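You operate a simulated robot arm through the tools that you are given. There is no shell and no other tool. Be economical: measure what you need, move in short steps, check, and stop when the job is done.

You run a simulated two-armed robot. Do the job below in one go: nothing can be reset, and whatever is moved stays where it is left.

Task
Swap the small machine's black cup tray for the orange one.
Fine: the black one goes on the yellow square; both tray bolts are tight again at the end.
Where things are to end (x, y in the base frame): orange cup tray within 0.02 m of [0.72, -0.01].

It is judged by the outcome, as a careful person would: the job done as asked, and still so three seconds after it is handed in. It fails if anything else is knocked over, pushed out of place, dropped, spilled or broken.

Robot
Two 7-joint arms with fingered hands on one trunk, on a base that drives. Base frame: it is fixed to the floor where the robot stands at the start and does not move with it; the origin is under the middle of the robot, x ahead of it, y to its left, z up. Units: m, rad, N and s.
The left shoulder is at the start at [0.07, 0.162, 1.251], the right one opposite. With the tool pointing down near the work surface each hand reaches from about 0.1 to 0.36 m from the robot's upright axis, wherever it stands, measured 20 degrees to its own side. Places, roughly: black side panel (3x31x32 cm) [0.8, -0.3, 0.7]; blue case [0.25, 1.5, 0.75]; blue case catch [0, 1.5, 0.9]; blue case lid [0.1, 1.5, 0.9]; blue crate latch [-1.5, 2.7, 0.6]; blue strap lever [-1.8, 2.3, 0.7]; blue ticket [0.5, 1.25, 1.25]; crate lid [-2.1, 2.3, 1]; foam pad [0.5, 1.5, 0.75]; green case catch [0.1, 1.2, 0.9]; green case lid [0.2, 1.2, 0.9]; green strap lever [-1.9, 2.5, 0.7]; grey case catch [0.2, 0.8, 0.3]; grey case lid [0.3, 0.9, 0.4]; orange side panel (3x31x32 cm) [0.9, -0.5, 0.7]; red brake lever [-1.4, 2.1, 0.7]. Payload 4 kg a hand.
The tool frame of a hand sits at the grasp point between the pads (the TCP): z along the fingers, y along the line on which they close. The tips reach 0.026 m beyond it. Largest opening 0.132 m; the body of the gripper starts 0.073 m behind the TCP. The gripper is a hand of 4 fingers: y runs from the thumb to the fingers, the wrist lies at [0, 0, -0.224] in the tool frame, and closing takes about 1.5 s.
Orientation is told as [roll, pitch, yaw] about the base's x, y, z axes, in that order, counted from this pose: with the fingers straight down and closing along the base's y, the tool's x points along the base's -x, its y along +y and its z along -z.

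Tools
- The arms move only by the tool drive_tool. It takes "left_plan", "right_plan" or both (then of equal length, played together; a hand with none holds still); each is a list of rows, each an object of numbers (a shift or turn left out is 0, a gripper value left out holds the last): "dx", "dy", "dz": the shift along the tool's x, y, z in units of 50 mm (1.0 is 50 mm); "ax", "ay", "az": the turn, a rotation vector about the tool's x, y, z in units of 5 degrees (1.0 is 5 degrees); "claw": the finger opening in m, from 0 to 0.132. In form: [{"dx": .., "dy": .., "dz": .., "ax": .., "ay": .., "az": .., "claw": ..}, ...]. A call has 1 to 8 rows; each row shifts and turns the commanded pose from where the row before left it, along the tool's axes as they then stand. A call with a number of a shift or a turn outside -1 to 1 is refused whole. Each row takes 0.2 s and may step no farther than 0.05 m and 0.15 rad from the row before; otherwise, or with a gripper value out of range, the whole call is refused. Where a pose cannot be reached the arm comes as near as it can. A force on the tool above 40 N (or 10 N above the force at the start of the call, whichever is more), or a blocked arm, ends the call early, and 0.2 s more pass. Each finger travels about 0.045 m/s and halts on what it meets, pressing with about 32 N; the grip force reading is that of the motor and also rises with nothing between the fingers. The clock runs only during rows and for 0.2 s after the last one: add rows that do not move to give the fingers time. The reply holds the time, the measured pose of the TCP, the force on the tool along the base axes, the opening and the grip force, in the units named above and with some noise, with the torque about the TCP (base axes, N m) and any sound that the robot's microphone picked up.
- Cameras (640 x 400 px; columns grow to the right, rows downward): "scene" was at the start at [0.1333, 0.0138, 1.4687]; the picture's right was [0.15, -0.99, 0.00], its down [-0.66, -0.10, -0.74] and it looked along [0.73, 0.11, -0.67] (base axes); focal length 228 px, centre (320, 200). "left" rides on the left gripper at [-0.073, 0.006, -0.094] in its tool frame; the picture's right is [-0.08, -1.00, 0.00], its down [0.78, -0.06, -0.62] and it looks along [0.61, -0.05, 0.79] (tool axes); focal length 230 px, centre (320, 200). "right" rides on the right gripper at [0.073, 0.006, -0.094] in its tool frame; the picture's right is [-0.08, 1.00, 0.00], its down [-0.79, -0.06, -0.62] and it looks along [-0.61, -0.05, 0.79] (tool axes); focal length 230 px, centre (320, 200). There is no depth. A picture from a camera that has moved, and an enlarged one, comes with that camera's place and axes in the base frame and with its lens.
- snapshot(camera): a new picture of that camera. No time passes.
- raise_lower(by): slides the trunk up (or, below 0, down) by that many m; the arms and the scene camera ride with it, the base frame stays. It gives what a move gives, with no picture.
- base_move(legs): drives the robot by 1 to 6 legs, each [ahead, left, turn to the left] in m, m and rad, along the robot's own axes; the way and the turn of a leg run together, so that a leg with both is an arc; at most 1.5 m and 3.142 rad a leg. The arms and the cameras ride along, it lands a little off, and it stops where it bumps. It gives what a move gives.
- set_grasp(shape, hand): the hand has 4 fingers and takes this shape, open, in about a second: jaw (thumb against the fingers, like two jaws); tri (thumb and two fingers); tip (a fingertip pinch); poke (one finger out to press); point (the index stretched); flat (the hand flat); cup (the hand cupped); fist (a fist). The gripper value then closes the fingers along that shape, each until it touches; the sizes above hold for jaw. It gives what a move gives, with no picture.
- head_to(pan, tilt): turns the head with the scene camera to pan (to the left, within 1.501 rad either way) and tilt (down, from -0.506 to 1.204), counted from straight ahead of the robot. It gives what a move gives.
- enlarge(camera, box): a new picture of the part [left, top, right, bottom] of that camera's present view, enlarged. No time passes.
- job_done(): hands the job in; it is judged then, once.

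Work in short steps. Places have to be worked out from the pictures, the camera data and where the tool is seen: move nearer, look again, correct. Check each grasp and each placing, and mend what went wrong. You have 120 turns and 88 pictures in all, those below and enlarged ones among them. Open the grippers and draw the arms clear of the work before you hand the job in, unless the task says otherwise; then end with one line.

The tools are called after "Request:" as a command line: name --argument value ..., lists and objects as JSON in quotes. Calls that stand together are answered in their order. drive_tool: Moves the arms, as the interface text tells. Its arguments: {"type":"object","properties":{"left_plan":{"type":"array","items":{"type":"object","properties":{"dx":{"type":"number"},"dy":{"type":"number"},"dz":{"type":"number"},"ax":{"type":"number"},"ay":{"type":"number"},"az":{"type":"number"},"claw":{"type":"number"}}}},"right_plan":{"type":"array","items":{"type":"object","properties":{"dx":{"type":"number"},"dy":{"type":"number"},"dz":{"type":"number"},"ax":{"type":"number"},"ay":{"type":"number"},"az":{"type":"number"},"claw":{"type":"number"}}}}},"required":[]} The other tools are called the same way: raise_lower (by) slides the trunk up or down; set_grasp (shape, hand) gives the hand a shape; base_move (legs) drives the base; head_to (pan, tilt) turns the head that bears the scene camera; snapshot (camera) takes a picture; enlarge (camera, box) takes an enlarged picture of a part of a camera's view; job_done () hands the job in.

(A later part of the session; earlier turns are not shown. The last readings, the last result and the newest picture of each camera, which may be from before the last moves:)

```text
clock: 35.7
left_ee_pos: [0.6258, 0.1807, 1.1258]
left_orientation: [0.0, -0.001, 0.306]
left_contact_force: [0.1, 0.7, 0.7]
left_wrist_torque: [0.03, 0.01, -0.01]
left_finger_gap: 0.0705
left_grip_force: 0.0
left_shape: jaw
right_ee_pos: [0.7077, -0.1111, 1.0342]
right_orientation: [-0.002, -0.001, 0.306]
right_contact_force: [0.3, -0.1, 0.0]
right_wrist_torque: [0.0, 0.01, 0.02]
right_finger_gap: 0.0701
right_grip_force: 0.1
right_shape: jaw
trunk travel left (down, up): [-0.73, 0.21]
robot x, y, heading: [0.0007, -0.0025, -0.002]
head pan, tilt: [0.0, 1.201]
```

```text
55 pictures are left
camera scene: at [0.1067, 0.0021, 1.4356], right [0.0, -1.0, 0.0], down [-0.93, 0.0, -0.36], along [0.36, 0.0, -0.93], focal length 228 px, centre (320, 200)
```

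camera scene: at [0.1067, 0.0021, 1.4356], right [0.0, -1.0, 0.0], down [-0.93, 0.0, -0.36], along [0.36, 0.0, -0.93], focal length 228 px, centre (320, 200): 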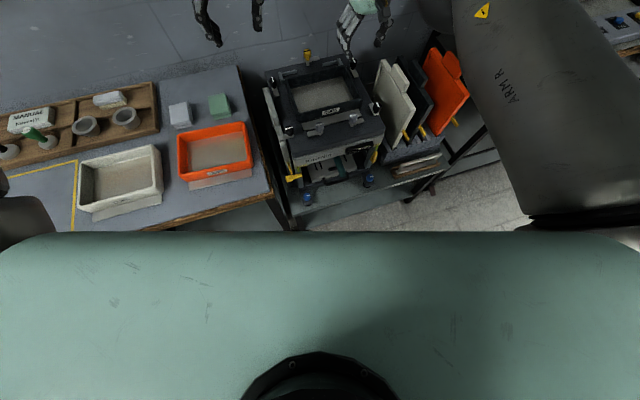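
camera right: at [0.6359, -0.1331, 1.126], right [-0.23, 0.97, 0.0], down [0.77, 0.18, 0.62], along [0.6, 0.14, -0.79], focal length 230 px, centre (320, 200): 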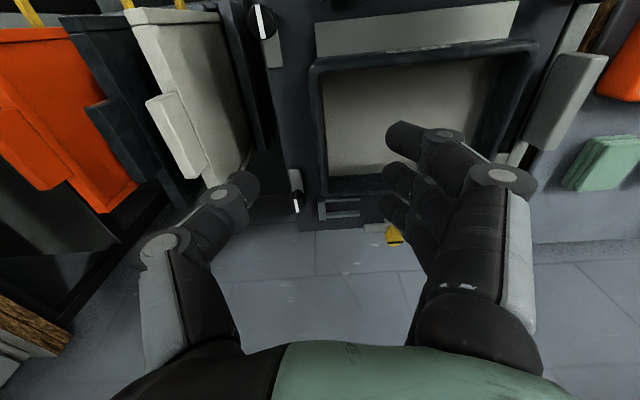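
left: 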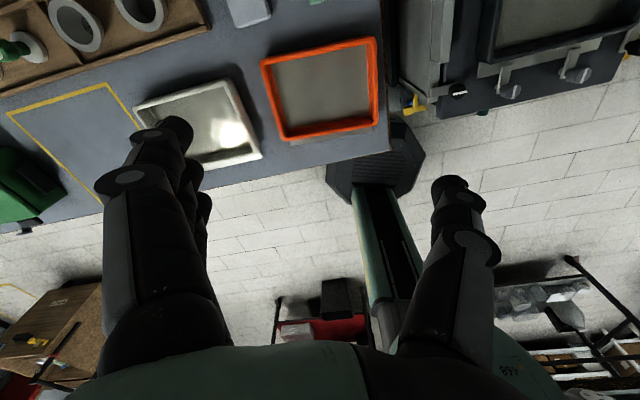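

The chest and column have some room before the cart edge (x about 0.31). I drive ahead a modest 0.08 m.

Request:
base_move --legs '[[0.08, 0, 0]]'

Request:
raise_lower --by -0.06

Request:
head_to --pan 0.0 --tilt 0.9

```text
clock: 36.8
left_ee_pos: [0.7033, 0.1799, 1.1283]
left_orientation: [0.001, -0.002, 0.308]
left_contact_force: [0.3, -1.0, 0.7]
left_wrist_torque: [0.03, 0.01, 0.01]
left_finger_gap: 0.0706
left_grip_force: 0.0
left_shape: jaw
right_ee_pos: [0.7868, -0.1121, 1.036]
right_orientation: [-0.001, 0.001, 0.304]
right_contact_force: [0.4, -0.6, 0.6]
right_wrist_torque: [0.01, -0.05, -0.01]
right_finger_gap: 0.0704
right_grip_force: 0.0
right_shape: jaw
trunk travel left (down, up): [-0.73, 0.21]
robot x, y, heading: [0.0794, -0.0027, -0.001]
head pan, tilt: [0.0, 1.201]
```

```text
clock: 37.8
left_ee_pos: [0.7037, 0.1781, 1.0657]
left_orientation: [0.0, -0.002, 0.304]
left_contact_force: [0.3, 0.2, 0.0]
left_wrist_torque: [0.0, -0.01, -0.01]
left_finger_gap: 0.0706
left_grip_force: 0.1
left_shape: jaw
right_ee_pos: [0.7862, -0.1109, 0.9747]
right_orientation: [0.0, 0.0, 0.305]
right_contact_force: [0.1, 0.3, 0.1]
right_wrist_torque: [0.01, 0.01, -0.02]
right_finger_gap: 0.0703
right_grip_force: 0.0
right_shape: jaw
trunk travel left (down, up): [-0.67, 0.27]
robot x, y, heading: [0.0795, -0.0028, -0.0]
head pan, tilt: [0.0, 1.201]
```

```text
clock: 38.6
left_ee_pos: [0.7055, 0.179, 1.0657]
left_orientation: [-0.001, 0.001, 0.305]
left_contact_force: [-0.1, 0.3, -1.5]
left_wrist_torque: [-0.02, -0.03, 0.02]
left_finger_gap: 0.0708
left_grip_force: 0.0
left_shape: jaw
right_ee_pos: [0.7874, -0.112, 0.9731]
right_orientation: [-0.001, 0.0, 0.306]
right_contact_force: [0.4, 0.2, -0.3]
right_wrist_torque: [0.01, -0.02, 0.0]
right_finger_gap: 0.0703
right_grip_force: 0.1
right_shape: jaw
trunk travel left (down, up): [-0.67, 0.27]
robot x, y, heading: [0.0798, 0.0036, -0.002]
head pan, tilt: [0.0, 0.901]
```

I bring both hands over the side walls at z about 0.97 and look from all three cameras.

Request:
drive_tool --right_plan '[{"dx": 0.5, "dy": 0.15}, {"dx": 0.48, "dy": 0.2}, {}]' --left_plan '[{"dx": 0.4, "dy": -0.55, "dz": 0.65}, {"dx": 0.4, "dy": -0.55, "dz": 0.65}, {"dx": 0.39, "dy": -0.51, "dz": 0.6}]'

Request:
snapshot --camera "right"

Request:
snapshot --camera "left"

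Request:
snapshot --camera "scene"

```text
clock: 39.4
left_ee_pos: [0.6743, 0.0848, 0.9714]
left_orientation: [0.0, 0.001, 0.307]
left_contact_force: [-0.4, 0.2, -0.3]
left_wrist_torque: [-0.03, 0.03, 0.0]
left_finger_gap: 0.0705
left_grip_force: 0.0
left_shape: jaw
right_ee_pos: [0.7377, -0.1088, 0.9729]
right_orientation: [0.0, -0.001, 0.305]
right_contact_force: [0.0, -0.4, 0.0]
right_wrist_torque: [0.02, 0.0, 0.01]
right_finger_gap: 0.0702
right_grip_force: 0.2
right_shape: jaw
trunk travel left (down, up): [-0.67, 0.27]
robot x, y, heading: [0.0787, -0.002, 0.005]
head pan, tilt: [0.0, 0.901]
```

```text
54 pictures are left
camera right: at [0.6659, -0.1243, 1.0666], right [-0.23, 0.97, 0.0], down [0.77, 0.18, 0.62], along [0.6, 0.14, -0.79], focal length 230 px, centre (320, 200)
```

right: 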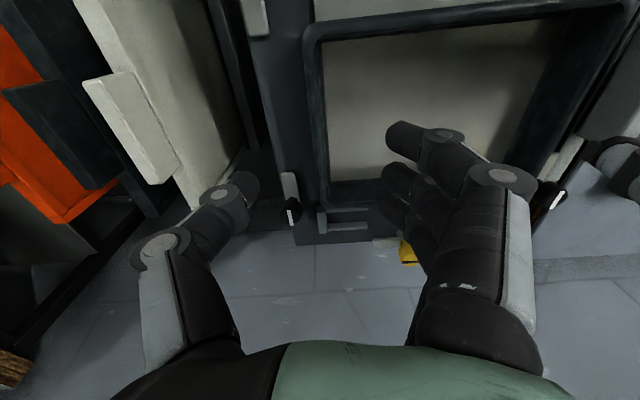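

```text
53 pictures are left
camera left: at [0.7425, 0.1128, 1.0652], right [0.38, -0.93, 0.0], down [-0.73, -0.3, 0.62], along [-0.57, -0.23, -0.79], focal length 230 px, centre (320, 200)
```

left: 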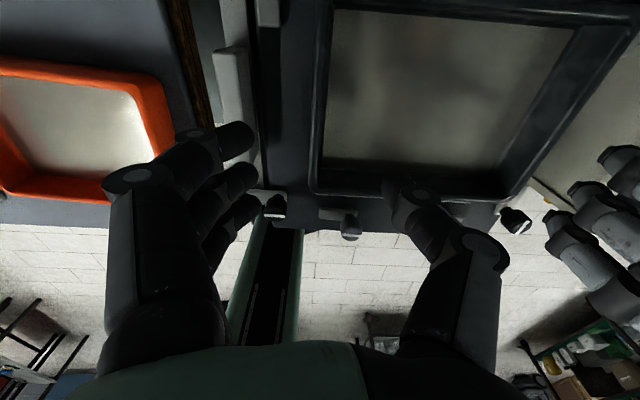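

```text
52 pictures are left
camera scene: at [0.2077, 0.0016, 1.3953], right [0.0, -1.0, 0.0], down [-0.78, 0.0, -0.62], along [0.62, 0.0, -0.78], focal length 228 px, centre (320, 200)
```

scene: 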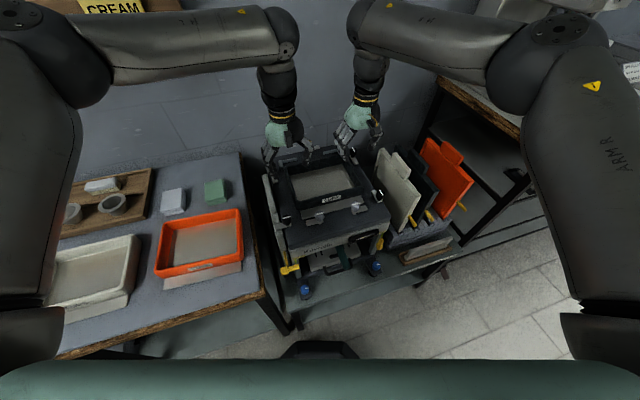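

The right wall line passes right under the right TCP and the left wall under the left TCP. I narrow to 0.05 and lower both to about 0.885.

Request:
drive_tool --right_plan '[{"claw": 0.05}, {"dz": 0.5}, {"dz": 0.5}, {"dz": 0.4}, {"dz": 0.36}, {}]' --left_plan '[{"claw": 0.05}, {"dz": 0.5}, {"dz": 0.5}, {"dz": 0.4}, {"dz": 0.36}, {}]'

Request:
enlarge --camera "right" --box '[160, 50, 480, 250]'

Request:
enlarge --camera "left" --box '[160, 50, 480, 250]'

```text
clock: 40.8
left_ee_pos: [0.6711, 0.0855, 0.8829]
left_orientation: [0.0, -0.003, 0.304]
left_contact_force: [-0.1, -0.4, -0.4]
left_wrist_torque: [-0.01, -0.01, 0.0]
left_finger_gap: 0.0508
left_grip_force: 0.1
left_shape: jaw
right_ee_pos: [0.7362, -0.1089, 0.8863]
right_orientation: [-0.002, 0.001, 0.307]
right_contact_force: [0.6, -0.4, 0.8]
right_wrist_torque: [0.02, -0.01, 0.0]
right_finger_gap: 0.0506
right_grip_force: 0.1
right_shape: jaw
trunk travel left (down, up): [-0.67, 0.27]
robot x, y, heading: [0.0816, 0.0029, 0.001]
head pan, tilt: [0.0, 0.901]
```

```text
2.00 times, centred on (320, 150) of right
camera zoom: at [0.6633, -0.1258, 0.9784], right [-0.23, 0.97, 0.0], down [0.77, 0.18, 0.62], along [0.6, 0.14, -0.79], focal length 460 px, centre (320, 300)
```

zoom: 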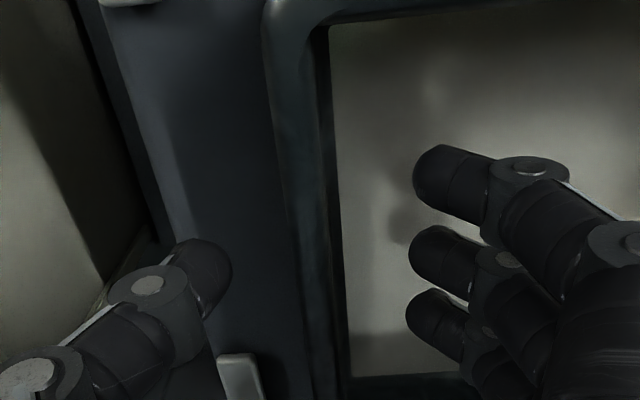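

```text
2.00 times, centred on (320, 150) of left
camera zoom: at [0.7414, 0.1124, 0.9768], right [0.37, -0.93, 0.0], down [-0.73, -0.29, 0.62], along [-0.57, -0.23, -0.79], focal length 460 px, centre (320, 300)
```

zoom: 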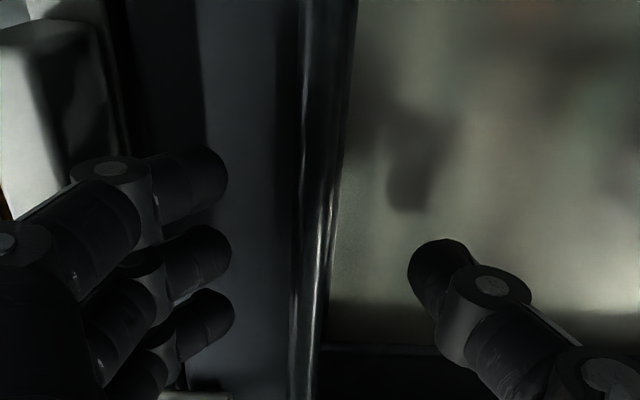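

Both hands straddle the walls. I lower 8 mm more and close both, then check the gap.

Request:
drive_tool --right_plan '[{"dz": 0.16}, {"claw": 0.0}, {}, {}, {}, {}, {}]' --left_plan '[{"dz": 0.1}, {"claw": 0.0}, {}, {}, {}, {}, {}]'

Request:
enlarge --camera "right" --box '[160, 50, 480, 250]'

Request:
enlarge --camera "left" --box '[160, 50, 480, 250]'

```text
clock: 42.4
left_ee_pos: [0.6739, 0.0851, 0.8783]
left_orientation: [-0.001, -0.001, 0.305]
left_contact_force: [-1.6, 2.1, 0.7]
left_wrist_torque: [0.06, 0.01, 0.01]
left_finger_gap: 0.0051
left_grip_force: 32.0
left_shape: jaw
right_ee_pos: [0.7348, -0.1096, 0.8786]
right_orientation: [0.0, 0.001, 0.304]
right_contact_force: [-0.7, -0.5, -0.5]
right_wrist_torque: [0.0, 0.02, 0.03]
right_finger_gap: 0.005
right_grip_force: 32.5
right_shape: jaw
trunk travel left (down, up): [-0.67, 0.27]
robot x, y, heading: [0.0787, -0.0014, 0.0]
head pan, tilt: [0.0, 0.901]
```

```text
2.00 times, centred on (320, 150) of right
camera zoom: at [0.6635, -0.1257, 0.9701], right [-0.23, 0.97, 0.0], down [0.77, 0.18, 0.62], along [0.6, 0.14, -0.79], focal length 460 px, centre (320, 300)
```

zoom: 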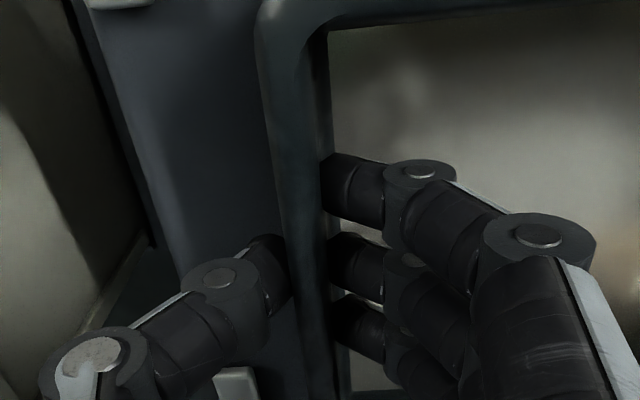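

```text
2.00 times, centred on (320, 150) of left
camera zoom: at [0.7426, 0.1125, 0.9716], right [0.37, -0.93, 0.0], down [-0.73, -0.29, 0.62], along [-0.57, -0.23, -0.79], focal length 460 px, centre (320, 300)
```

zoom: 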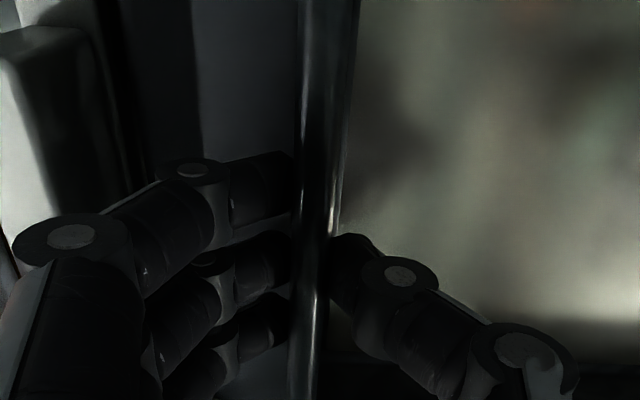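

Both hands pinch the walls (gap 5 mm, 32 N). I lift slowly 5 cm and check.

Request:
drive_tool --right_plan '[{"dz": -0.25}, {"dz": -0.25}, {"dz": -0.25}, {"dz": -0.25}, {}]' --left_plan '[{"dz": -0.25}, {"dz": -0.25}, {"dz": -0.25}, {"dz": -0.25}, {}]'

Request:
snapshot --camera "scene"

```text
clock: 43.6
left_ee_pos: [0.6745, 0.0846, 0.9289]
left_orientation: [0.0, 0.0, 0.305]
left_contact_force: [0.1, 0.3, -2.4]
left_wrist_torque: [0.07, 0.06, 0.01]
left_finger_gap: 0.0052
left_grip_force: 32.5
left_shape: jaw
right_ee_pos: [0.7368, -0.1092, 0.9275]
right_orientation: [-0.001, 0.002, 0.306]
right_contact_force: [-0.6, 0.2, -2.4]
right_wrist_torque: [0.06, 0.03, -0.05]
right_finger_gap: 0.0048
right_grip_force: 32.0
right_shape: jaw
trunk travel left (down, up): [-0.67, 0.27]
robot x, y, heading: [0.0795, -0.0008, 0.001]
head pan, tilt: [0.0, 0.901]
```

```text
47 pictures are left
camera scene: at [0.2077, 0.0011, 1.3952], right [0.0, -1.0, 0.0], down [-0.78, 0.0, -0.62], along [0.62, 0.0, -0.78], focal length 228 px, centre (320, 200)
```

scene: 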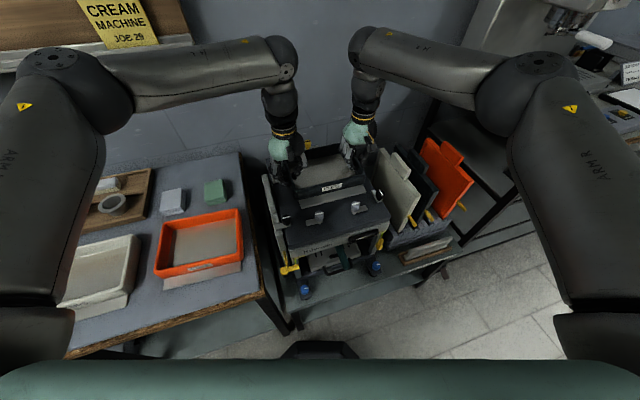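

The tray is held by both hands, about 0.5 kg. The yellow square's corners work out to centre (0.323, 0.893), table z about 0.78, turned the same 17°, so a pure base shift keeps the orientation. I lift 10 cm more, then back up.

Request:
drive_tool --right_plan '[{"dz": -0.4}, {"dz": -0.4}, {"dz": -0.4}, {"dz": -0.4}, {"dz": -0.4}, {}]' --left_plan '[{"dz": -0.4}, {"dz": -0.4}, {"dz": -0.4}, {"dz": -0.4}, {"dz": -0.4}, {}]'

Request:
base_move --legs '[[-0.4, 0, 0]]'

Request:
head_to --pan 0.6 --tilt 0.7

Request:
snapshot --camera "scene"

```text
clock: 45.0
left_ee_pos: [0.674, 0.0863, 1.0282]
left_orientation: [-0.001, 0.002, 0.306]
left_contact_force: [1.4, -3.6, -3.5]
left_wrist_torque: [-0.01, 0.06, 0.01]
left_finger_gap: 0.0051
left_grip_force: 31.4
left_shape: jaw
right_ee_pos: [0.7356, -0.1098, 1.0267]
right_orientation: [0.0, 0.002, 0.307]
right_contact_force: [-0.5, 2.8, -2.6]
right_wrist_torque: [0.09, 0.06, -0.06]
right_finger_gap: 0.0046
right_grip_force: 31.8
right_shape: jaw
trunk travel left (down, up): [-0.67, 0.27]
robot x, y, heading: [0.0813, -0.0011, -0.002]
head pan, tilt: [0.0, 0.901]
```

```text
clock: 47.5
left_ee_pos: [0.272, 0.0863, 1.0285]
left_orientation: [0.0, 0.001, 0.307]
left_contact_force: [1.9, -5.9, -3.2]
left_wrist_torque: [-0.07, 0.01, -0.01]
left_finger_gap: 0.0051
left_grip_force: 32.7
left_shape: jaw
right_ee_pos: [0.3339, -0.1096, 1.0262]
right_orientation: [-0.002, 0.003, 0.306]
right_contact_force: [-1.4, 6.1, -2.6]
right_wrist_torque: [0.17, 0.03, -0.04]
right_finger_gap: 0.0048
right_grip_force: 32.1
right_shape: jaw
trunk travel left (down, up): [-0.67, 0.27]
robot x, y, heading: [-0.3238, -0.0011, 0.001]
head pan, tilt: [0.0, 0.901]
```

```text
clock: 48.5
left_ee_pos: [0.2712, 0.0864, 1.0284]
left_orientation: [0.0, 0.002, 0.307]
left_contact_force: [1.0, -1.7, -4.0]
left_wrist_torque: [-0.02, 0.0, -0.01]
left_finger_gap: 0.0048
left_grip_force: 31.8
left_shape: jaw
right_ee_pos: [0.3335, -0.1096, 1.0263]
right_orientation: [0.0, 0.0, 0.306]
right_contact_force: [-1.0, 1.5, -2.0]
right_wrist_torque: [0.1, 0.06, -0.02]
right_finger_gap: 0.0046
right_grip_force: 32.0
right_shape: jaw
trunk travel left (down, up): [-0.67, 0.27]
robot x, y, heading: [-0.3234, -0.0006, 0.002]
head pan, tilt: [0.6, 0.7]
```

```text
46 pictures are left
camera scene: at [-0.2006, 0.0486, 1.4114], right [0.57, -0.82, 0.0], down [-0.53, -0.36, -0.76], along [0.63, 0.43, -0.65], focal length 228 px, centre (320, 200)
```

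scene: 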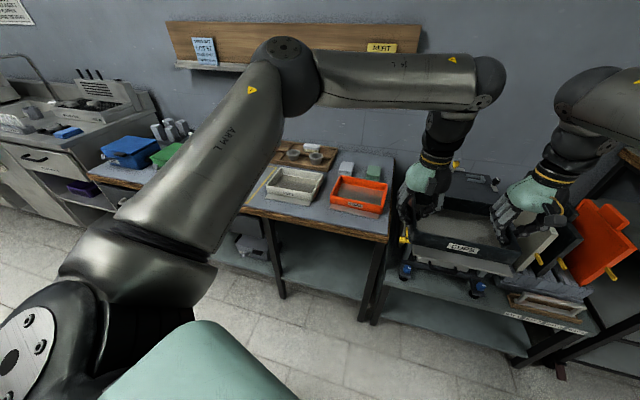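

The floor is clear. I drive left in two steps to put the tray above the yellow square.

Request:
base_move --legs '[[0, 0.6, 0]]'

Request:
snapshot --camera "scene"

```text
clock: 51.8
left_ee_pos: [0.2681, 0.6799, 1.0286]
left_orientation: [0.0, 0.001, 0.309]
left_contact_force: [0.8, -2.9, -3.8]
left_wrist_torque: [-0.04, -0.04, 0.02]
left_finger_gap: 0.0052
left_grip_force: 32.4
left_shape: jaw
right_ee_pos: [0.3328, 0.485, 1.0269]
right_orientation: [0.0, 0.002, 0.312]
right_contact_force: [-0.6, 4.1, -2.5]
right_wrist_torque: [0.1, 0.06, -0.01]
right_finger_gap: 0.0046
right_grip_force: 32.6
right_shape: jaw
trunk travel left (down, up): [-0.67, 0.27]
robot x, y, heading: [-0.3243, 0.5931, 0.008]
head pan, tilt: [0.6, 0.7]
```

```text
45 pictures are left
camera scene: at [-0.2033, 0.6416, 1.4114], right [0.57, -0.82, 0.0], down [-0.53, -0.37, -0.76], along [0.63, 0.44, -0.64], focal length 228 px, centre (320, 200)
```

scene: 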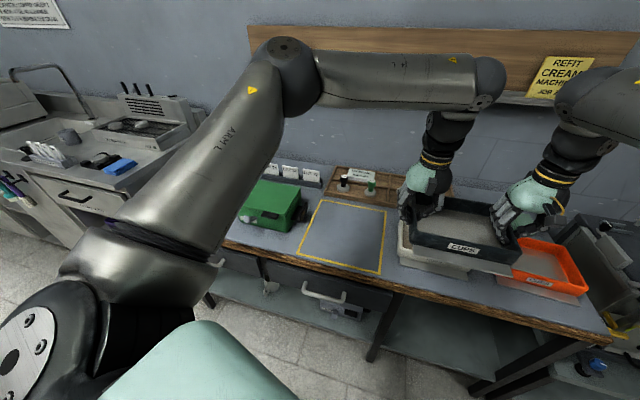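

The square's centre reads (0.322, 0.899), and the green case lies just left of it, so I aim the tray slightly right of centre: tray centre at (0.338, 0.888).

Request:
base_move --legs '[[0.027, 0.306, -0.006]]'

Request:
snapshot --camera "scene"

Request:
snapshot --camera "left"

```text
clock: 53.9
left_ee_pos: [0.2949, 0.9839, 1.028]
left_orientation: [0.001, 0.0, 0.304]
left_contact_force: [0.6, -2.4, -3.9]
left_wrist_torque: [0.02, 0.03, -0.01]
left_finger_gap: 0.0051
left_grip_force: 32.4
left_shape: jaw
right_ee_pos: [0.3573, 0.7888, 1.0272]
right_orientation: [0.004, -0.002, 0.304]
right_contact_force: [-0.8, 1.0, -2.2]
right_wrist_torque: [0.08, 0.05, -0.02]
right_finger_gap: 0.0048
right_grip_force: 32.3
right_shape: jaw
trunk travel left (down, up): [-0.67, 0.27]
robot x, y, heading: [-0.2948, 0.9011, 0.001]
head pan, tilt: [0.6, 0.7]
```

```text
44 pictures are left
camera scene: at [-0.1769, 0.9483, 1.4115], right [0.56, -0.83, 0.0], down [-0.53, -0.36, -0.76], along [0.63, 0.43, -0.64], focal length 228 px, centre (320, 200)
```

scene: 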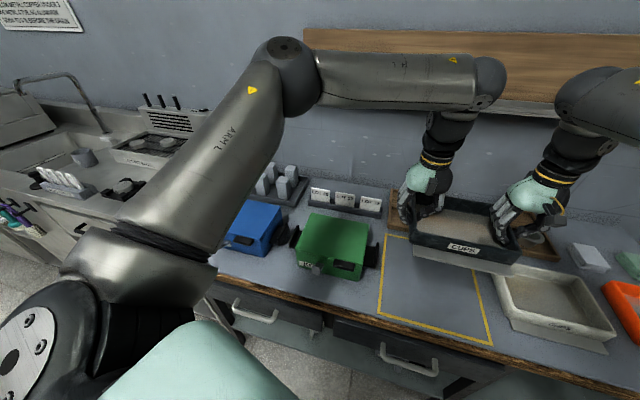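

```text
43 pictures are left
camera left: at [0.3643, 1.0116, 1.1222], right [0.37, -0.93, 0.0], down [-0.73, -0.29, 0.62], along [-0.57, -0.23, -0.79], focal length 230 px, centre (320, 200)
```

left: 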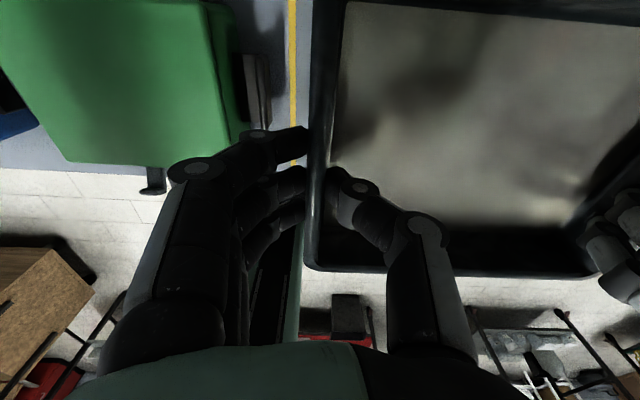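

The tray is over the square; the green case's side clip is close to the left fingers. I shift 12 mm to the right and lower to z 0.88, then look.

Request:
drive_tool --right_plan '[{"dy": -0.24}, {"dz": 0.5}, {"dz": 0.5}, {"dz": 0.5}, {"dz": 0.5}, {"dz": 0.5}, {"dz": 0.45}, {}]' --left_plan '[{"dy": -0.24}, {"dz": 0.5}, {"dz": 0.5}, {"dz": 0.5}, {"dz": 0.5}, {"dz": 0.5}, {"dz": 0.45}, {}]'

Request:
snapshot --camera "left"

Request:
enlarge --camera "scene" --box '[280, 180, 600, 380]'

```text
clock: 55.7
left_ee_pos: [0.2985, 0.9744, 0.8796]
left_orientation: [0.001, 0.0, 0.302]
left_contact_force: [-2.8, 4.6, -3.5]
left_wrist_torque: [0.08, 0.06, -0.05]
left_finger_gap: 0.005
left_grip_force: 32.1
left_shape: jaw
right_ee_pos: [0.3594, 0.7792, 0.8806]
right_orientation: [0.0, 0.0, 0.304]
right_contact_force: [1.4, -4.0, -2.6]
right_wrist_torque: [-0.08, 0.01, -0.06]
right_finger_gap: 0.0045
right_grip_force: 31.9
right_shape: jaw
trunk travel left (down, up): [-0.67, 0.27]
robot x, y, heading: [-0.3008, 0.8998, 0.0]
head pan, tilt: [0.6, 0.7]
```

```text
42 pictures are left
camera left: at [0.3684, 1.001, 0.9737], right [0.37, -0.93, 0.0], down [-0.73, -0.29, 0.62], along [-0.57, -0.23, -0.79], focal length 230 px, centre (320, 200)
```

left: 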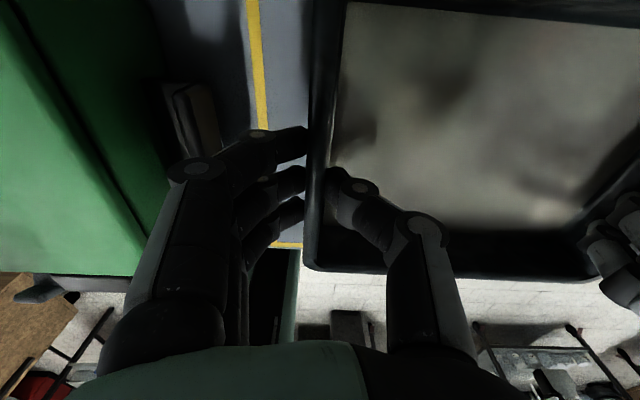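

```text
2.00 times, centred on (440, 280) of scene
camera zoom: at [-0.1775, 0.9492, 1.4115], right [0.56, -0.83, 0.0], down [-0.53, -0.36, -0.76], along [0.63, 0.43, -0.64], focal length 456 px, centre (80, 40)
```

zoom: 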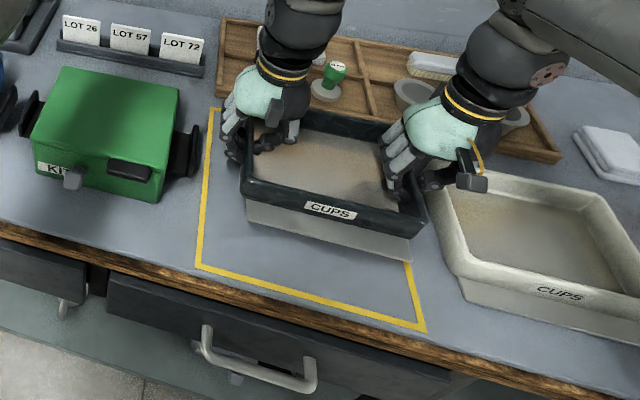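

There is room on both sides. I lower on slowly, watching for contact.

Request:
drive_tool --right_plan '[{"dz": 0.4}, {"dz": 0.4}, {"dz": 0.3}, {"dz": 0.1}, {}]' --left_plan '[{"dz": 0.4}, {"dz": 0.4}, {"dz": 0.3}, {"dz": 0.1}, {}]'

Request:
enlarge --camera "scene" --box '[280, 180, 600, 380]'

```text
clock: 56.9
left_ee_pos: [0.2999, 0.9726, 0.8264]
left_orientation: [-0.006, -0.011, 0.305]
left_contact_force: [8.4, 9.1, 28.3]
left_wrist_torque: [0.4, -0.03, -0.05]
left_finger_gap: 0.0062
left_grip_force: 32.0
left_shape: jaw
right_ee_pos: [0.361, 0.779, 0.8259]
right_orientation: [-0.003, -0.009, 0.303]
right_contact_force: [8.6, -6.8, 29.3]
right_wrist_torque: [-0.22, -0.13, 0.0]
right_finger_gap: 0.0063
right_grip_force: 31.7
right_shape: jaw
trunk travel left (down, up): [-0.67, 0.27]
robot x, y, heading: [-0.2976, 0.9001, 0.001]
head pan, tilt: [0.6, 0.7]
```

```text
2.00 times, centred on (440, 280) of scene
camera zoom: at [-0.1827, 0.9498, 1.4128], right [0.56, -0.83, 0.0], down [-0.53, -0.36, -0.77], along [0.63, 0.43, -0.64], focal length 456 px, centre (80, 40)
```

zoom: 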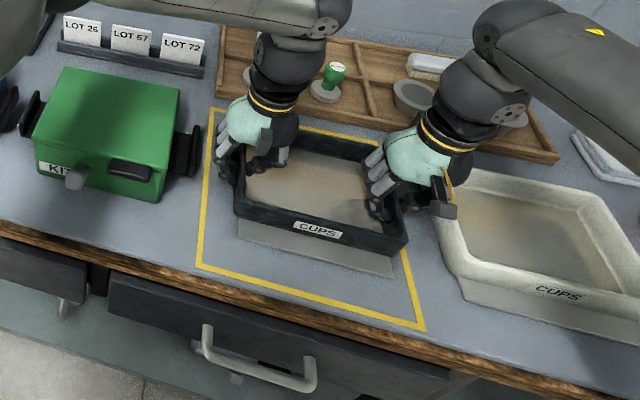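

The tray stands on the table inside the yellow lines. I ease the downward force, open slightly, and rise.

Request:
drive_tool --right_plan '[{"dz": -0.1}, {"claw": 0.035}, {}, {}, {}]' --left_plan '[{"dz": -0.1}, {"claw": 0.035}, {}, {}, {}]'

Request:
drive_tool --right_plan '[{"dz": -0.5}, {"dz": -0.8}, {"dz": -0.8}, {"dz": -0.8}, {"dz": -0.8}]' --left_plan '[{"dz": -0.5}, {"dz": -0.8}, {"dz": -0.8}, {"dz": -0.8}, {"dz": -0.8}]'

Request:
enlarge --camera "scene" --box '[280, 180, 600, 380]'

```text
clock: 58.1
left_ee_pos: [0.2986, 0.9719, 0.8265]
left_orientation: [-0.001, 0.0, 0.305]
left_contact_force: [-0.1, -0.7, 0.0]
left_wrist_torque: [-0.04, 0.02, -0.03]
left_finger_gap: 0.0346
left_grip_force: 0.0
left_shape: jaw
right_ee_pos: [0.3608, 0.7775, 0.8257]
right_orientation: [0.0, 0.002, 0.306]
right_contact_force: [0.6, 0.0, 0.2]
right_wrist_torque: [0.02, 0.01, 0.01]
right_finger_gap: 0.0342
right_grip_force: 0.0
right_shape: jaw
trunk travel left (down, up): [-0.67, 0.27]
robot x, y, heading: [-0.298, 0.9003, -0.003]
head pan, tilt: [0.6, 0.7]
```

```text
clock: 59.3
left_ee_pos: [0.294, 0.972, 1.0121]
left_orientation: [-0.002, -0.003, 0.305]
left_contact_force: [-0.5, 0.7, -0.3]
left_wrist_torque: [0.03, -0.06, 0.0]
left_finger_gap: 0.0345
left_grip_force: 0.1
left_shape: jaw
right_ee_pos: [0.3591, 0.7785, 1.0125]
right_orientation: [0.001, 0.001, 0.303]
right_contact_force: [-0.7, 0.3, -0.1]
right_wrist_torque: [0.03, -0.04, 0.03]
right_finger_gap: 0.0347
right_grip_force: 0.2
right_shape: jaw
trunk travel left (down, up): [-0.67, 0.27]
robot x, y, heading: [-0.3, 0.8995, 0.0]
head pan, tilt: [0.6, 0.7]
```

```text
2.00 times, centred on (440, 280) of scene
camera zoom: at [-0.1802, 0.9495, 1.4116], right [0.56, -0.83, 0.0], down [-0.53, -0.36, -0.77], along [0.63, 0.43, -0.64], focal length 456 px, centre (80, 40)
```

zoom: 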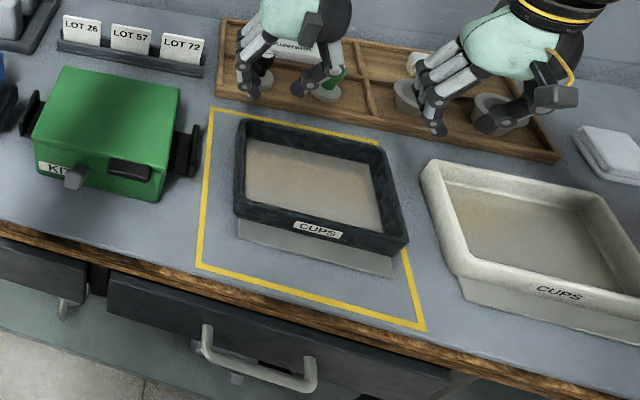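

The black tray is inside the yellow square. The orange tray works out to centre (0.517, 0.336), turned about 14–17°. I drive so both hands hover over its side walls.

Request:
base_move --legs '[[0, -0.54, 0], [0.19, 0, 0]]'

Request:
snapshot --camera "left"

Request:
snapshot --camera "right"

```text
clock: 63.6
left_ee_pos: [0.4846, 0.4221, 1.0122]
left_orientation: [-0.002, -0.002, 0.298]
left_contact_force: [0.6, 0.4, 0.1]
left_wrist_torque: [-0.01, 0.03, -0.01]
left_finger_gap: 0.0345
left_grip_force: 0.0
left_shape: jaw
right_ee_pos: [0.5479, 0.2289, 1.0117]
right_orientation: [0.0, 0.001, 0.301]
right_contact_force: [-0.2, 0.0, 0.0]
right_wrist_torque: [-0.03, -0.02, 0.02]
right_finger_gap: 0.0346
right_grip_force: 0.1
right_shape: jaw
trunk travel left (down, up): [-0.67, 0.27]
robot x, y, heading: [-0.1098, 0.3536, -0.003]
head pan, tilt: [0.6, 0.7]
```

```text
38 pictures are left
camera left: at [0.5533, 0.4509, 1.1057], right [0.37, -0.93, 0.0], down [-0.73, -0.29, 0.62], along [-0.57, -0.23, -0.79], focal length 230 px, centre (320, 200)
```

left: 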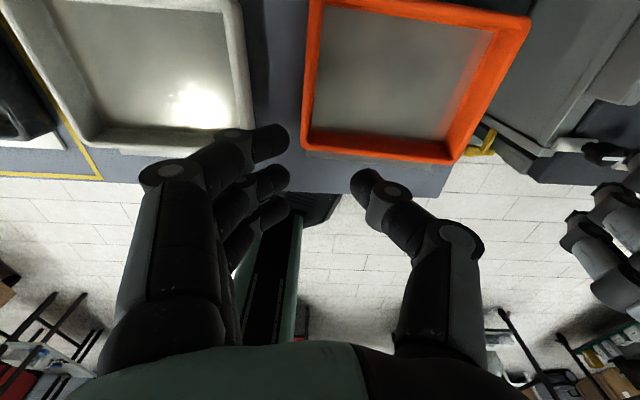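

```text
37 pictures are left
camera right: at [0.4746, 0.2132, 1.105], right [-0.22, 0.97, 0.0], down [0.77, 0.18, 0.62], along [0.6, 0.14, -0.79], focal length 230 px, centre (320, 200)
```

right: 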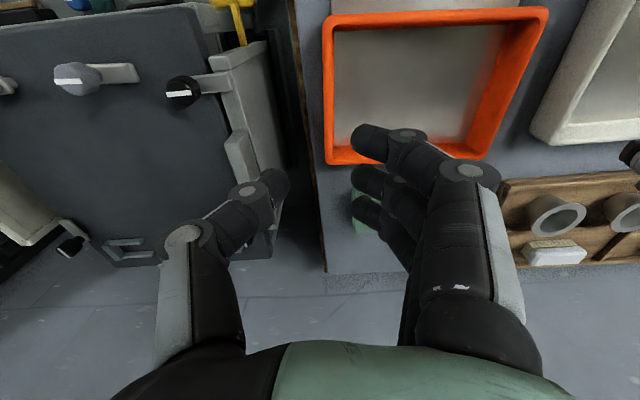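

The orange tray is at yaw about 15°, and the walls are about 11 mm left of my hands. I turn both hands 2°, shift, and descend to z about 0.90 to check.

Request:
drive_tool --right_plan '[{"az": 0.45}, {"dx": 0.28, "dy": 0.23}, {"dz": 0.75}, {"dz": 0.75}, {"dz": 0.7}, {}]' --left_plan '[{"az": 0.45}, {"dx": 0.12, "dy": 0.22}, {"dz": 0.75}, {"dz": 0.75}, {"dz": 0.7}, {}]'

Request:
snapshot --camera "left"

Request:
snapshot --camera "right"

```text
clock: 65.0
left_ee_pos: [0.4748, 0.4315, 0.9016]
left_orientation: [-0.003, 0.0, 0.262]
left_contact_force: [-0.3, 0.6, 0.1]
left_wrist_torque: [-0.07, 0.0, 0.02]
left_finger_gap: 0.0346
left_grip_force: 0.0
left_shape: jaw
right_ee_pos: [0.5323, 0.2358, 0.902]
right_orientation: [0.001, 0.0, 0.263]
right_contact_force: [-1.1, 0.2, 0.7]
right_wrist_torque: [0.0, -0.03, -0.01]
right_finger_gap: 0.0345
right_grip_force: 0.1
right_shape: jaw
trunk travel left (down, up): [-0.67, 0.27]
robot x, y, heading: [-0.1125, 0.3534, -0.002]
head pan, tilt: [0.6, 0.7]
```

```text
36 pictures are left
camera left: at [0.5454, 0.4571, 0.9945], right [0.33, -0.94, 0.0], down [-0.74, -0.26, 0.62], along [-0.58, -0.21, -0.79], focal length 230 px, centre (320, 200)
```

left: 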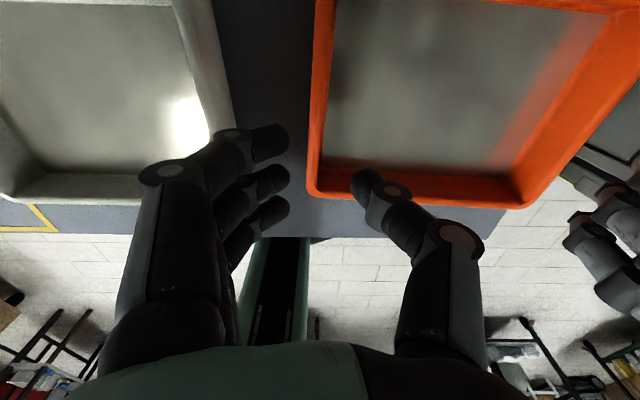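

```text
35 pictures are left
camera right: at [0.4581, 0.2222, 0.9947], right [-0.18, 0.98, 0.0], down [0.77, 0.14, 0.62], along [0.61, 0.11, -0.79], focal length 230 px, centre (320, 200)
```

right: 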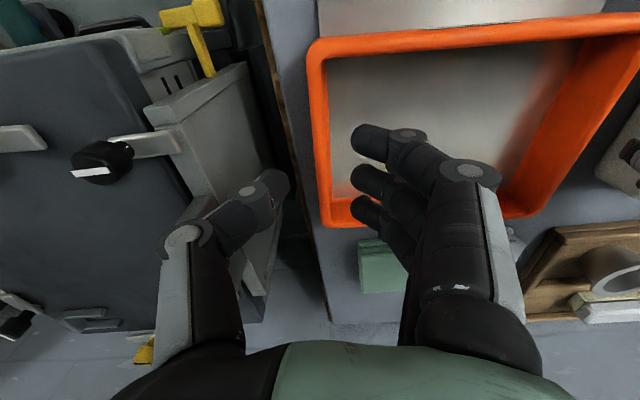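

Both hands line up with the walls. I lower to z 0.828 and close.

Request:
drive_tool --right_plan '[{"dz": 0.5}, {"dz": 0.5}, {"dz": 0.47}, {"claw": 0.0}, {}, {}, {}, {}]' --left_plan '[{"dz": 0.5}, {"dz": 0.5}, {"dz": 0.47}, {"claw": 0.0}, {}, {}, {}, {}]'

Request:
snapshot --camera "left"

Request:
snapshot --camera "right"

```text
clock: 66.8
left_ee_pos: [0.477, 0.4327, 0.8277]
left_orientation: [-0.002, 0.0, 0.26]
left_contact_force: [-0.3, 0.2, -0.6]
left_wrist_torque: [0.04, 0.02, 0.01]
left_finger_gap: 0.0053
left_grip_force: 31.8
left_shape: jaw
right_ee_pos: [0.5311, 0.2355, 0.8304]
right_orientation: [-0.001, 0.0, 0.264]
right_contact_force: [-0.5, 0.2, -0.3]
right_wrist_torque: [0.09, 0.03, -0.01]
right_finger_gap: 0.0044
right_grip_force: 32.3
right_shape: jaw
trunk travel left (down, up): [-0.67, 0.27]
robot x, y, heading: [-0.1084, 0.3528, -0.005]
head pan, tilt: [0.6, 0.7]
```

```text
34 pictures are left
camera left: at [0.5469, 0.4565, 0.9208], right [0.33, -0.94, 0.0], down [-0.74, -0.26, 0.62], along [-0.58, -0.21, -0.79], focal length 230 px, centre (320, 200)
```

left: 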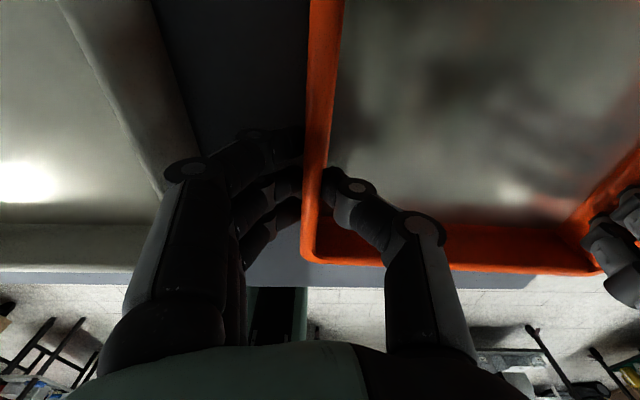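

```text
33 pictures are left
camera right: at [0.4587, 0.223, 0.9213], right [-0.18, 0.98, 0.0], down [0.77, 0.14, 0.62], along [0.61, 0.11, -0.79], focal length 230 px, centre (320, 200)
```

right: 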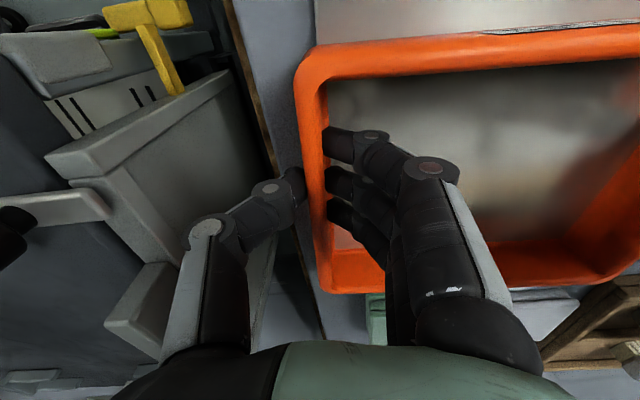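

Orange grip matches the black one closely (front-right corner the same, yaw differing by about 2°). So I'll place it with the right hand at the same spot (0.735, -0.1095) and hand yaw about 0.34. First lift.

Request:
drive_tool --right_plan '[{"dz": -0.3}, {"dz": -0.5}, {"dz": -0.6}, {"dz": -0.7}, {"dz": -0.7}, {"dz": -0.7}, {"dz": -0.5}, {}]' --left_plan '[{"dz": -0.3}, {"dz": -0.5}, {"dz": -0.6}, {"dz": -0.7}, {"dz": -0.7}, {"dz": -0.7}, {"dz": -0.5}, {}]'

Request:
base_move --legs '[[0, 0, 0.08], [0, -0.41, 0]]'

Request:
head_to --pan 0.0 --tilt 0.8

Request:
snapshot --camera "scene"

```text
clock: 68.6
left_ee_pos: [0.4769, 0.4314, 1.0267]
left_orientation: [0.001, 0.003, 0.262]
left_contact_force: [-0.7, -0.5, -3.6]
left_wrist_torque: [0.03, 0.08, -0.01]
left_finger_gap: 0.0048
left_grip_force: 32.3
left_shape: jaw
right_ee_pos: [0.5334, 0.236, 1.0285]
right_orientation: [0.0, 0.003, 0.264]
right_contact_force: [0.0, -0.4, -3.1]
right_wrist_torque: [0.06, 0.08, 0.02]
right_finger_gap: 0.0043
right_grip_force: 32.4
right_shape: jaw
trunk travel left (down, up): [-0.67, 0.27]
robot x, y, heading: [-0.1117, 0.3528, -0.004]
head pan, tilt: [0.6, 0.7]
```

```text
clock: 71.7
left_ee_pos: [0.5006, 0.0616, 1.0274]
left_orientation: [-0.002, 0.0, 0.335]
left_contact_force: [-0.7, 0.4, -3.9]
left_wrist_torque: [0.04, 0.06, 0.0]
left_finger_gap: 0.0054
left_grip_force: 31.6
left_shape: jaw
right_ee_pos: [0.5702, -0.1294, 1.0291]
right_orientation: [0.0, 0.002, 0.337]
right_contact_force: [-0.4, -1.5, -2.3]
right_wrist_torque: [-0.03, 0.05, 0.0]
right_finger_gap: 0.0045
right_grip_force: 32.3
right_shape: jaw
trunk travel left (down, up): [-0.67, 0.27]
robot x, y, heading: [-0.0822, -0.0612, 0.069]
head pan, tilt: [0.6, 0.7]
```

```text
clock: 72.7
left_ee_pos: [0.5002, 0.0609, 1.0279]
left_orientation: [0.001, 0.001, 0.334]
left_contact_force: [-0.3, 0.3, -3.4]
left_wrist_torque: [0.01, 0.03, 0.0]
left_finger_gap: 0.0048
left_grip_force: 32.2
left_shape: jaw
right_ee_pos: [0.57, -0.1301, 1.0279]
right_orientation: [0.001, 0.002, 0.339]
right_contact_force: [0.0, -0.7, -2.1]
right_wrist_torque: [-0.01, 0.05, -0.03]
right_finger_gap: 0.0044
right_grip_force: 32.2
right_shape: jaw
trunk travel left (down, up): [-0.67, 0.27]
robot x, y, heading: [-0.0803, -0.0605, 0.068]
head pan, tilt: [0.0, 0.799]
```

```text
32 pictures are left
camera scene: at [0.0511, -0.0505, 1.4032], right [0.07, -1.0, 0.0], down [-0.72, -0.05, -0.7], along [0.69, 0.05, -0.72], focal length 228 px, centre (320, 200)
```

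scene: 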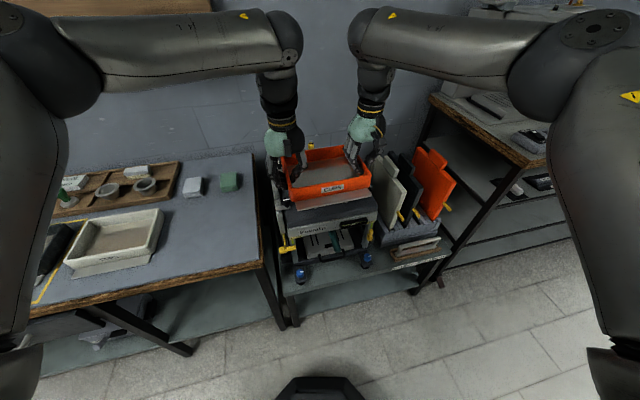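

I drive ahead 0.166 and left 0.009 to bring the tray above its seat.

Request:
base_move --legs '[[0.166, 0.009, 0]]'

Request:
snapshot --camera "right"

Request:
snapshot --camera "scene"

```text
clock: 74.1
left_ee_pos: [0.6618, 0.0827, 1.0282]
left_orientation: [-0.002, -0.001, 0.338]
left_contact_force: [0.1, 0.3, -3.1]
left_wrist_torque: [-0.01, 0.02, 0.02]
left_finger_gap: 0.0052
left_grip_force: 32.0
left_shape: jaw
right_ee_pos: [0.7332, -0.1073, 1.0307]
right_orientation: [0.0, -0.001, 0.338]
right_contact_force: [0.1, -1.4, -1.9]
right_wrist_torque: [0.01, 0.07, 0.03]
right_finger_gap: 0.0046
right_grip_force: 32.0
right_shape: jaw
trunk travel left (down, up): [-0.67, 0.27]
robot x, y, heading: [0.0804, -0.0421, 0.073]
head pan, tilt: [0.0, 0.799]
```

```text
31 pictures are left
camera right: at [0.6609, -0.1261, 1.1223], right [-0.26, 0.97, 0.0], down [0.76, 0.2, 0.62], along [0.6, 0.16, -0.79], focal length 230 px, centre (320, 200)
```

right: 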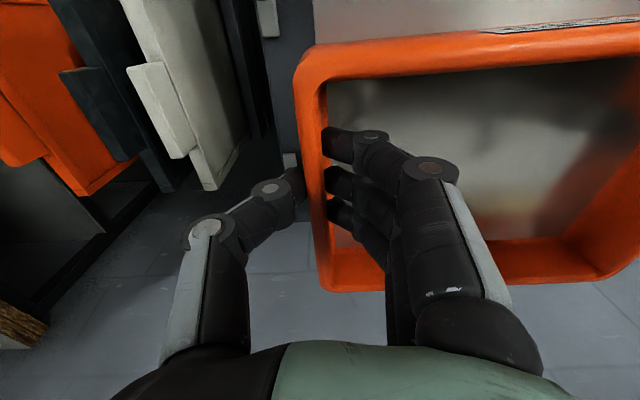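

```text
30 pictures are left
camera scene: at [0.2127, -0.03, 1.4035], right [0.07, -1.0, 0.0], down [-0.71, -0.05, -0.7], along [0.7, 0.05, -0.72], focal length 228 px, centre (320, 200)
```

scene: 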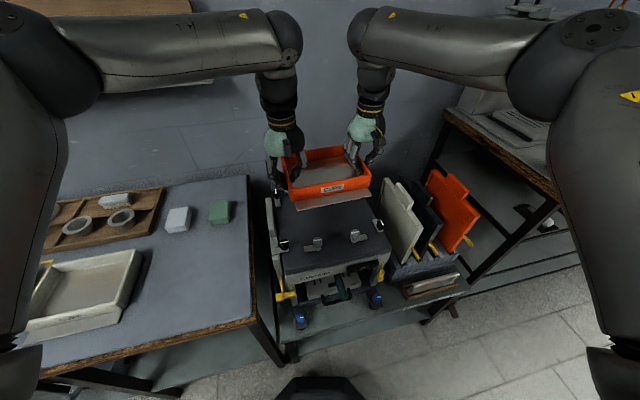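

I trim 2–3 mm to the right and lower to TCP z 0.905 (tray bottom about 2.5 cm over the deck) to inspect.

Request:
drive_tool --right_plan '[{"dx": -0.03, "dy": -0.05}, {"dz": 0.5}, {"dz": 0.5}, {"dz": 0.5}, {"dz": 0.5}, {"dz": 0.46}, {}]' --left_plan '[{"dx": -0.03, "dy": -0.05}, {"dz": 0.5}, {"dz": 0.5}, {"dz": 0.5}, {"dz": 0.5}, {"dz": 0.46}, {}]'

Request:
enlarge --camera "scene" --box '[250, 130, 410, 270]'

Request:
snapshot --camera "right"

```text
clock: 75.7
left_ee_pos: [0.666, 0.0815, 0.9056]
left_orientation: [-0.001, -0.001, 0.34]
left_contact_force: [-2.2, 3.5, -3.6]
left_wrist_torque: [0.16, 0.08, -0.02]
left_finger_gap: 0.0051
left_grip_force: 31.6
left_shape: jaw
right_ee_pos: [0.7349, -0.1092, 0.9073]
right_orientation: [0.0, 0.0, 0.339]
right_contact_force: [1.5, -4.6, -2.2]
right_wrist_torque: [-0.06, 0.02, -0.04]
right_finger_gap: 0.0044
right_grip_force: 31.8
right_shape: jaw
trunk travel left (down, up): [-0.67, 0.27]
robot x, y, heading: [0.0841, -0.0377, 0.069]
head pan, tilt: [0.0, 0.799]
```

```text
2.86 times, centred on (330, 200) of scene
camera zoom: at [0.2137, -0.0298, 1.4033], right [0.07, -1.0, 0.0], down [-0.72, -0.05, -0.7], along [0.7, 0.05, -0.72], focal length 651 px, centre (291, 200)
```

zoom: 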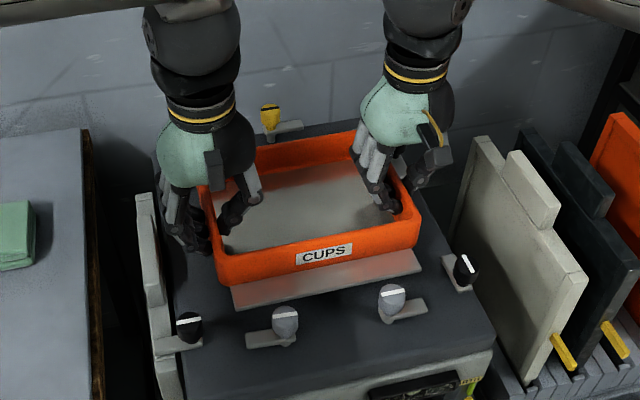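

```text
28 pictures are left
camera right: at [0.6632, -0.1274, 0.9983], right [-0.26, 0.97, 0.0], down [0.76, 0.2, 0.62], along [0.6, 0.16, -0.79], focal length 230 px, centre (320, 200)
```

right: 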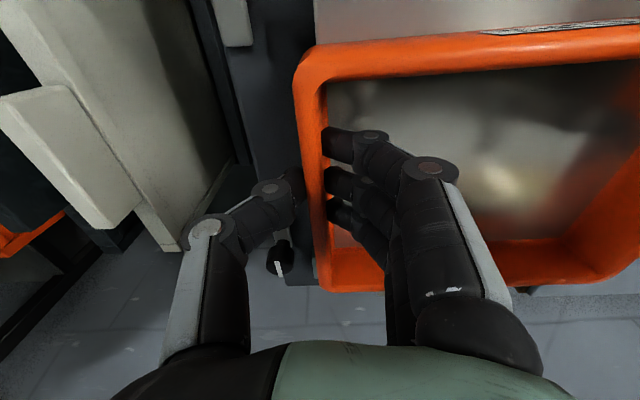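

Lip edge, bolts and deck edge are parallel. I lower onto the deck.

Request:
drive_tool --right_plan '[{"dz": 0.25}, {"dz": 0.2}, {"dz": 0.1}, {"dz": 0.06}, {}]' --left_plan '[{"dz": 0.25}, {"dz": 0.2}, {"dz": 0.1}, {"dz": 0.06}, {}]'

Request:
enlarge --camera "scene" --box '[250, 130, 410, 270]'

Request:
snapshot --camera "right"

```text
clock: 76.9
left_ee_pos: [0.6645, 0.0815, 0.8768]
left_orientation: [-0.003, -0.002, 0.338]
left_contact_force: [4.2, 2.7, 11.1]
left_wrist_torque: [0.18, -0.03, -0.02]
left_finger_gap: 0.0048
left_grip_force: 31.9
left_shape: jaw
right_ee_pos: [0.7341, -0.109, 0.8778]
right_orientation: [0.0, -0.005, 0.338]
right_contact_force: [3.5, -1.5, 12.8]
right_wrist_torque: [-0.01, -0.12, 0.02]
right_finger_gap: 0.0047
right_grip_force: 32.4
right_shape: jaw
trunk travel left (down, up): [-0.67, 0.27]
robot x, y, heading: [0.0839, -0.0404, 0.072]
head pan, tilt: [0.0, 0.799]
```

```text
2.86 times, centred on (330, 200) of scene
camera zoom: at [0.2121, -0.0296, 1.4039], right [0.07, -1.0, 0.0], down [-0.71, -0.05, -0.7], along [0.7, 0.05, -0.72], focal length 651 px, centre (291, 200)
```

zoom: 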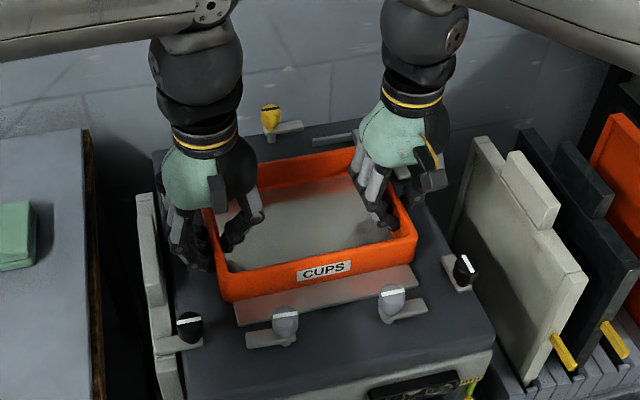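

```text
26 pictures are left
camera right: at [0.6634, -0.1279, 0.9703], right [-0.26, 0.97, 0.0], down [0.76, 0.2, 0.62], along [0.6, 0.16, -0.78], focal length 230 px, centre (320, 200)
```

right: 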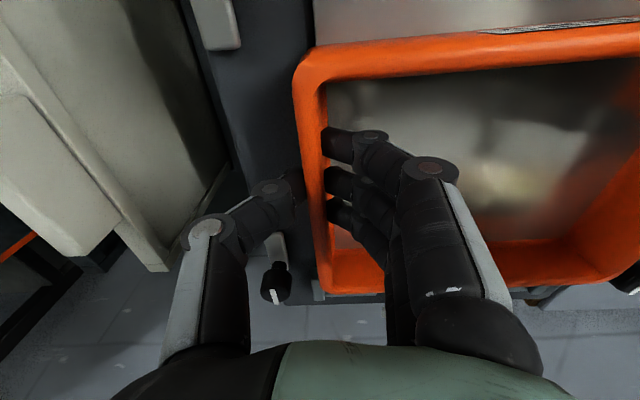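

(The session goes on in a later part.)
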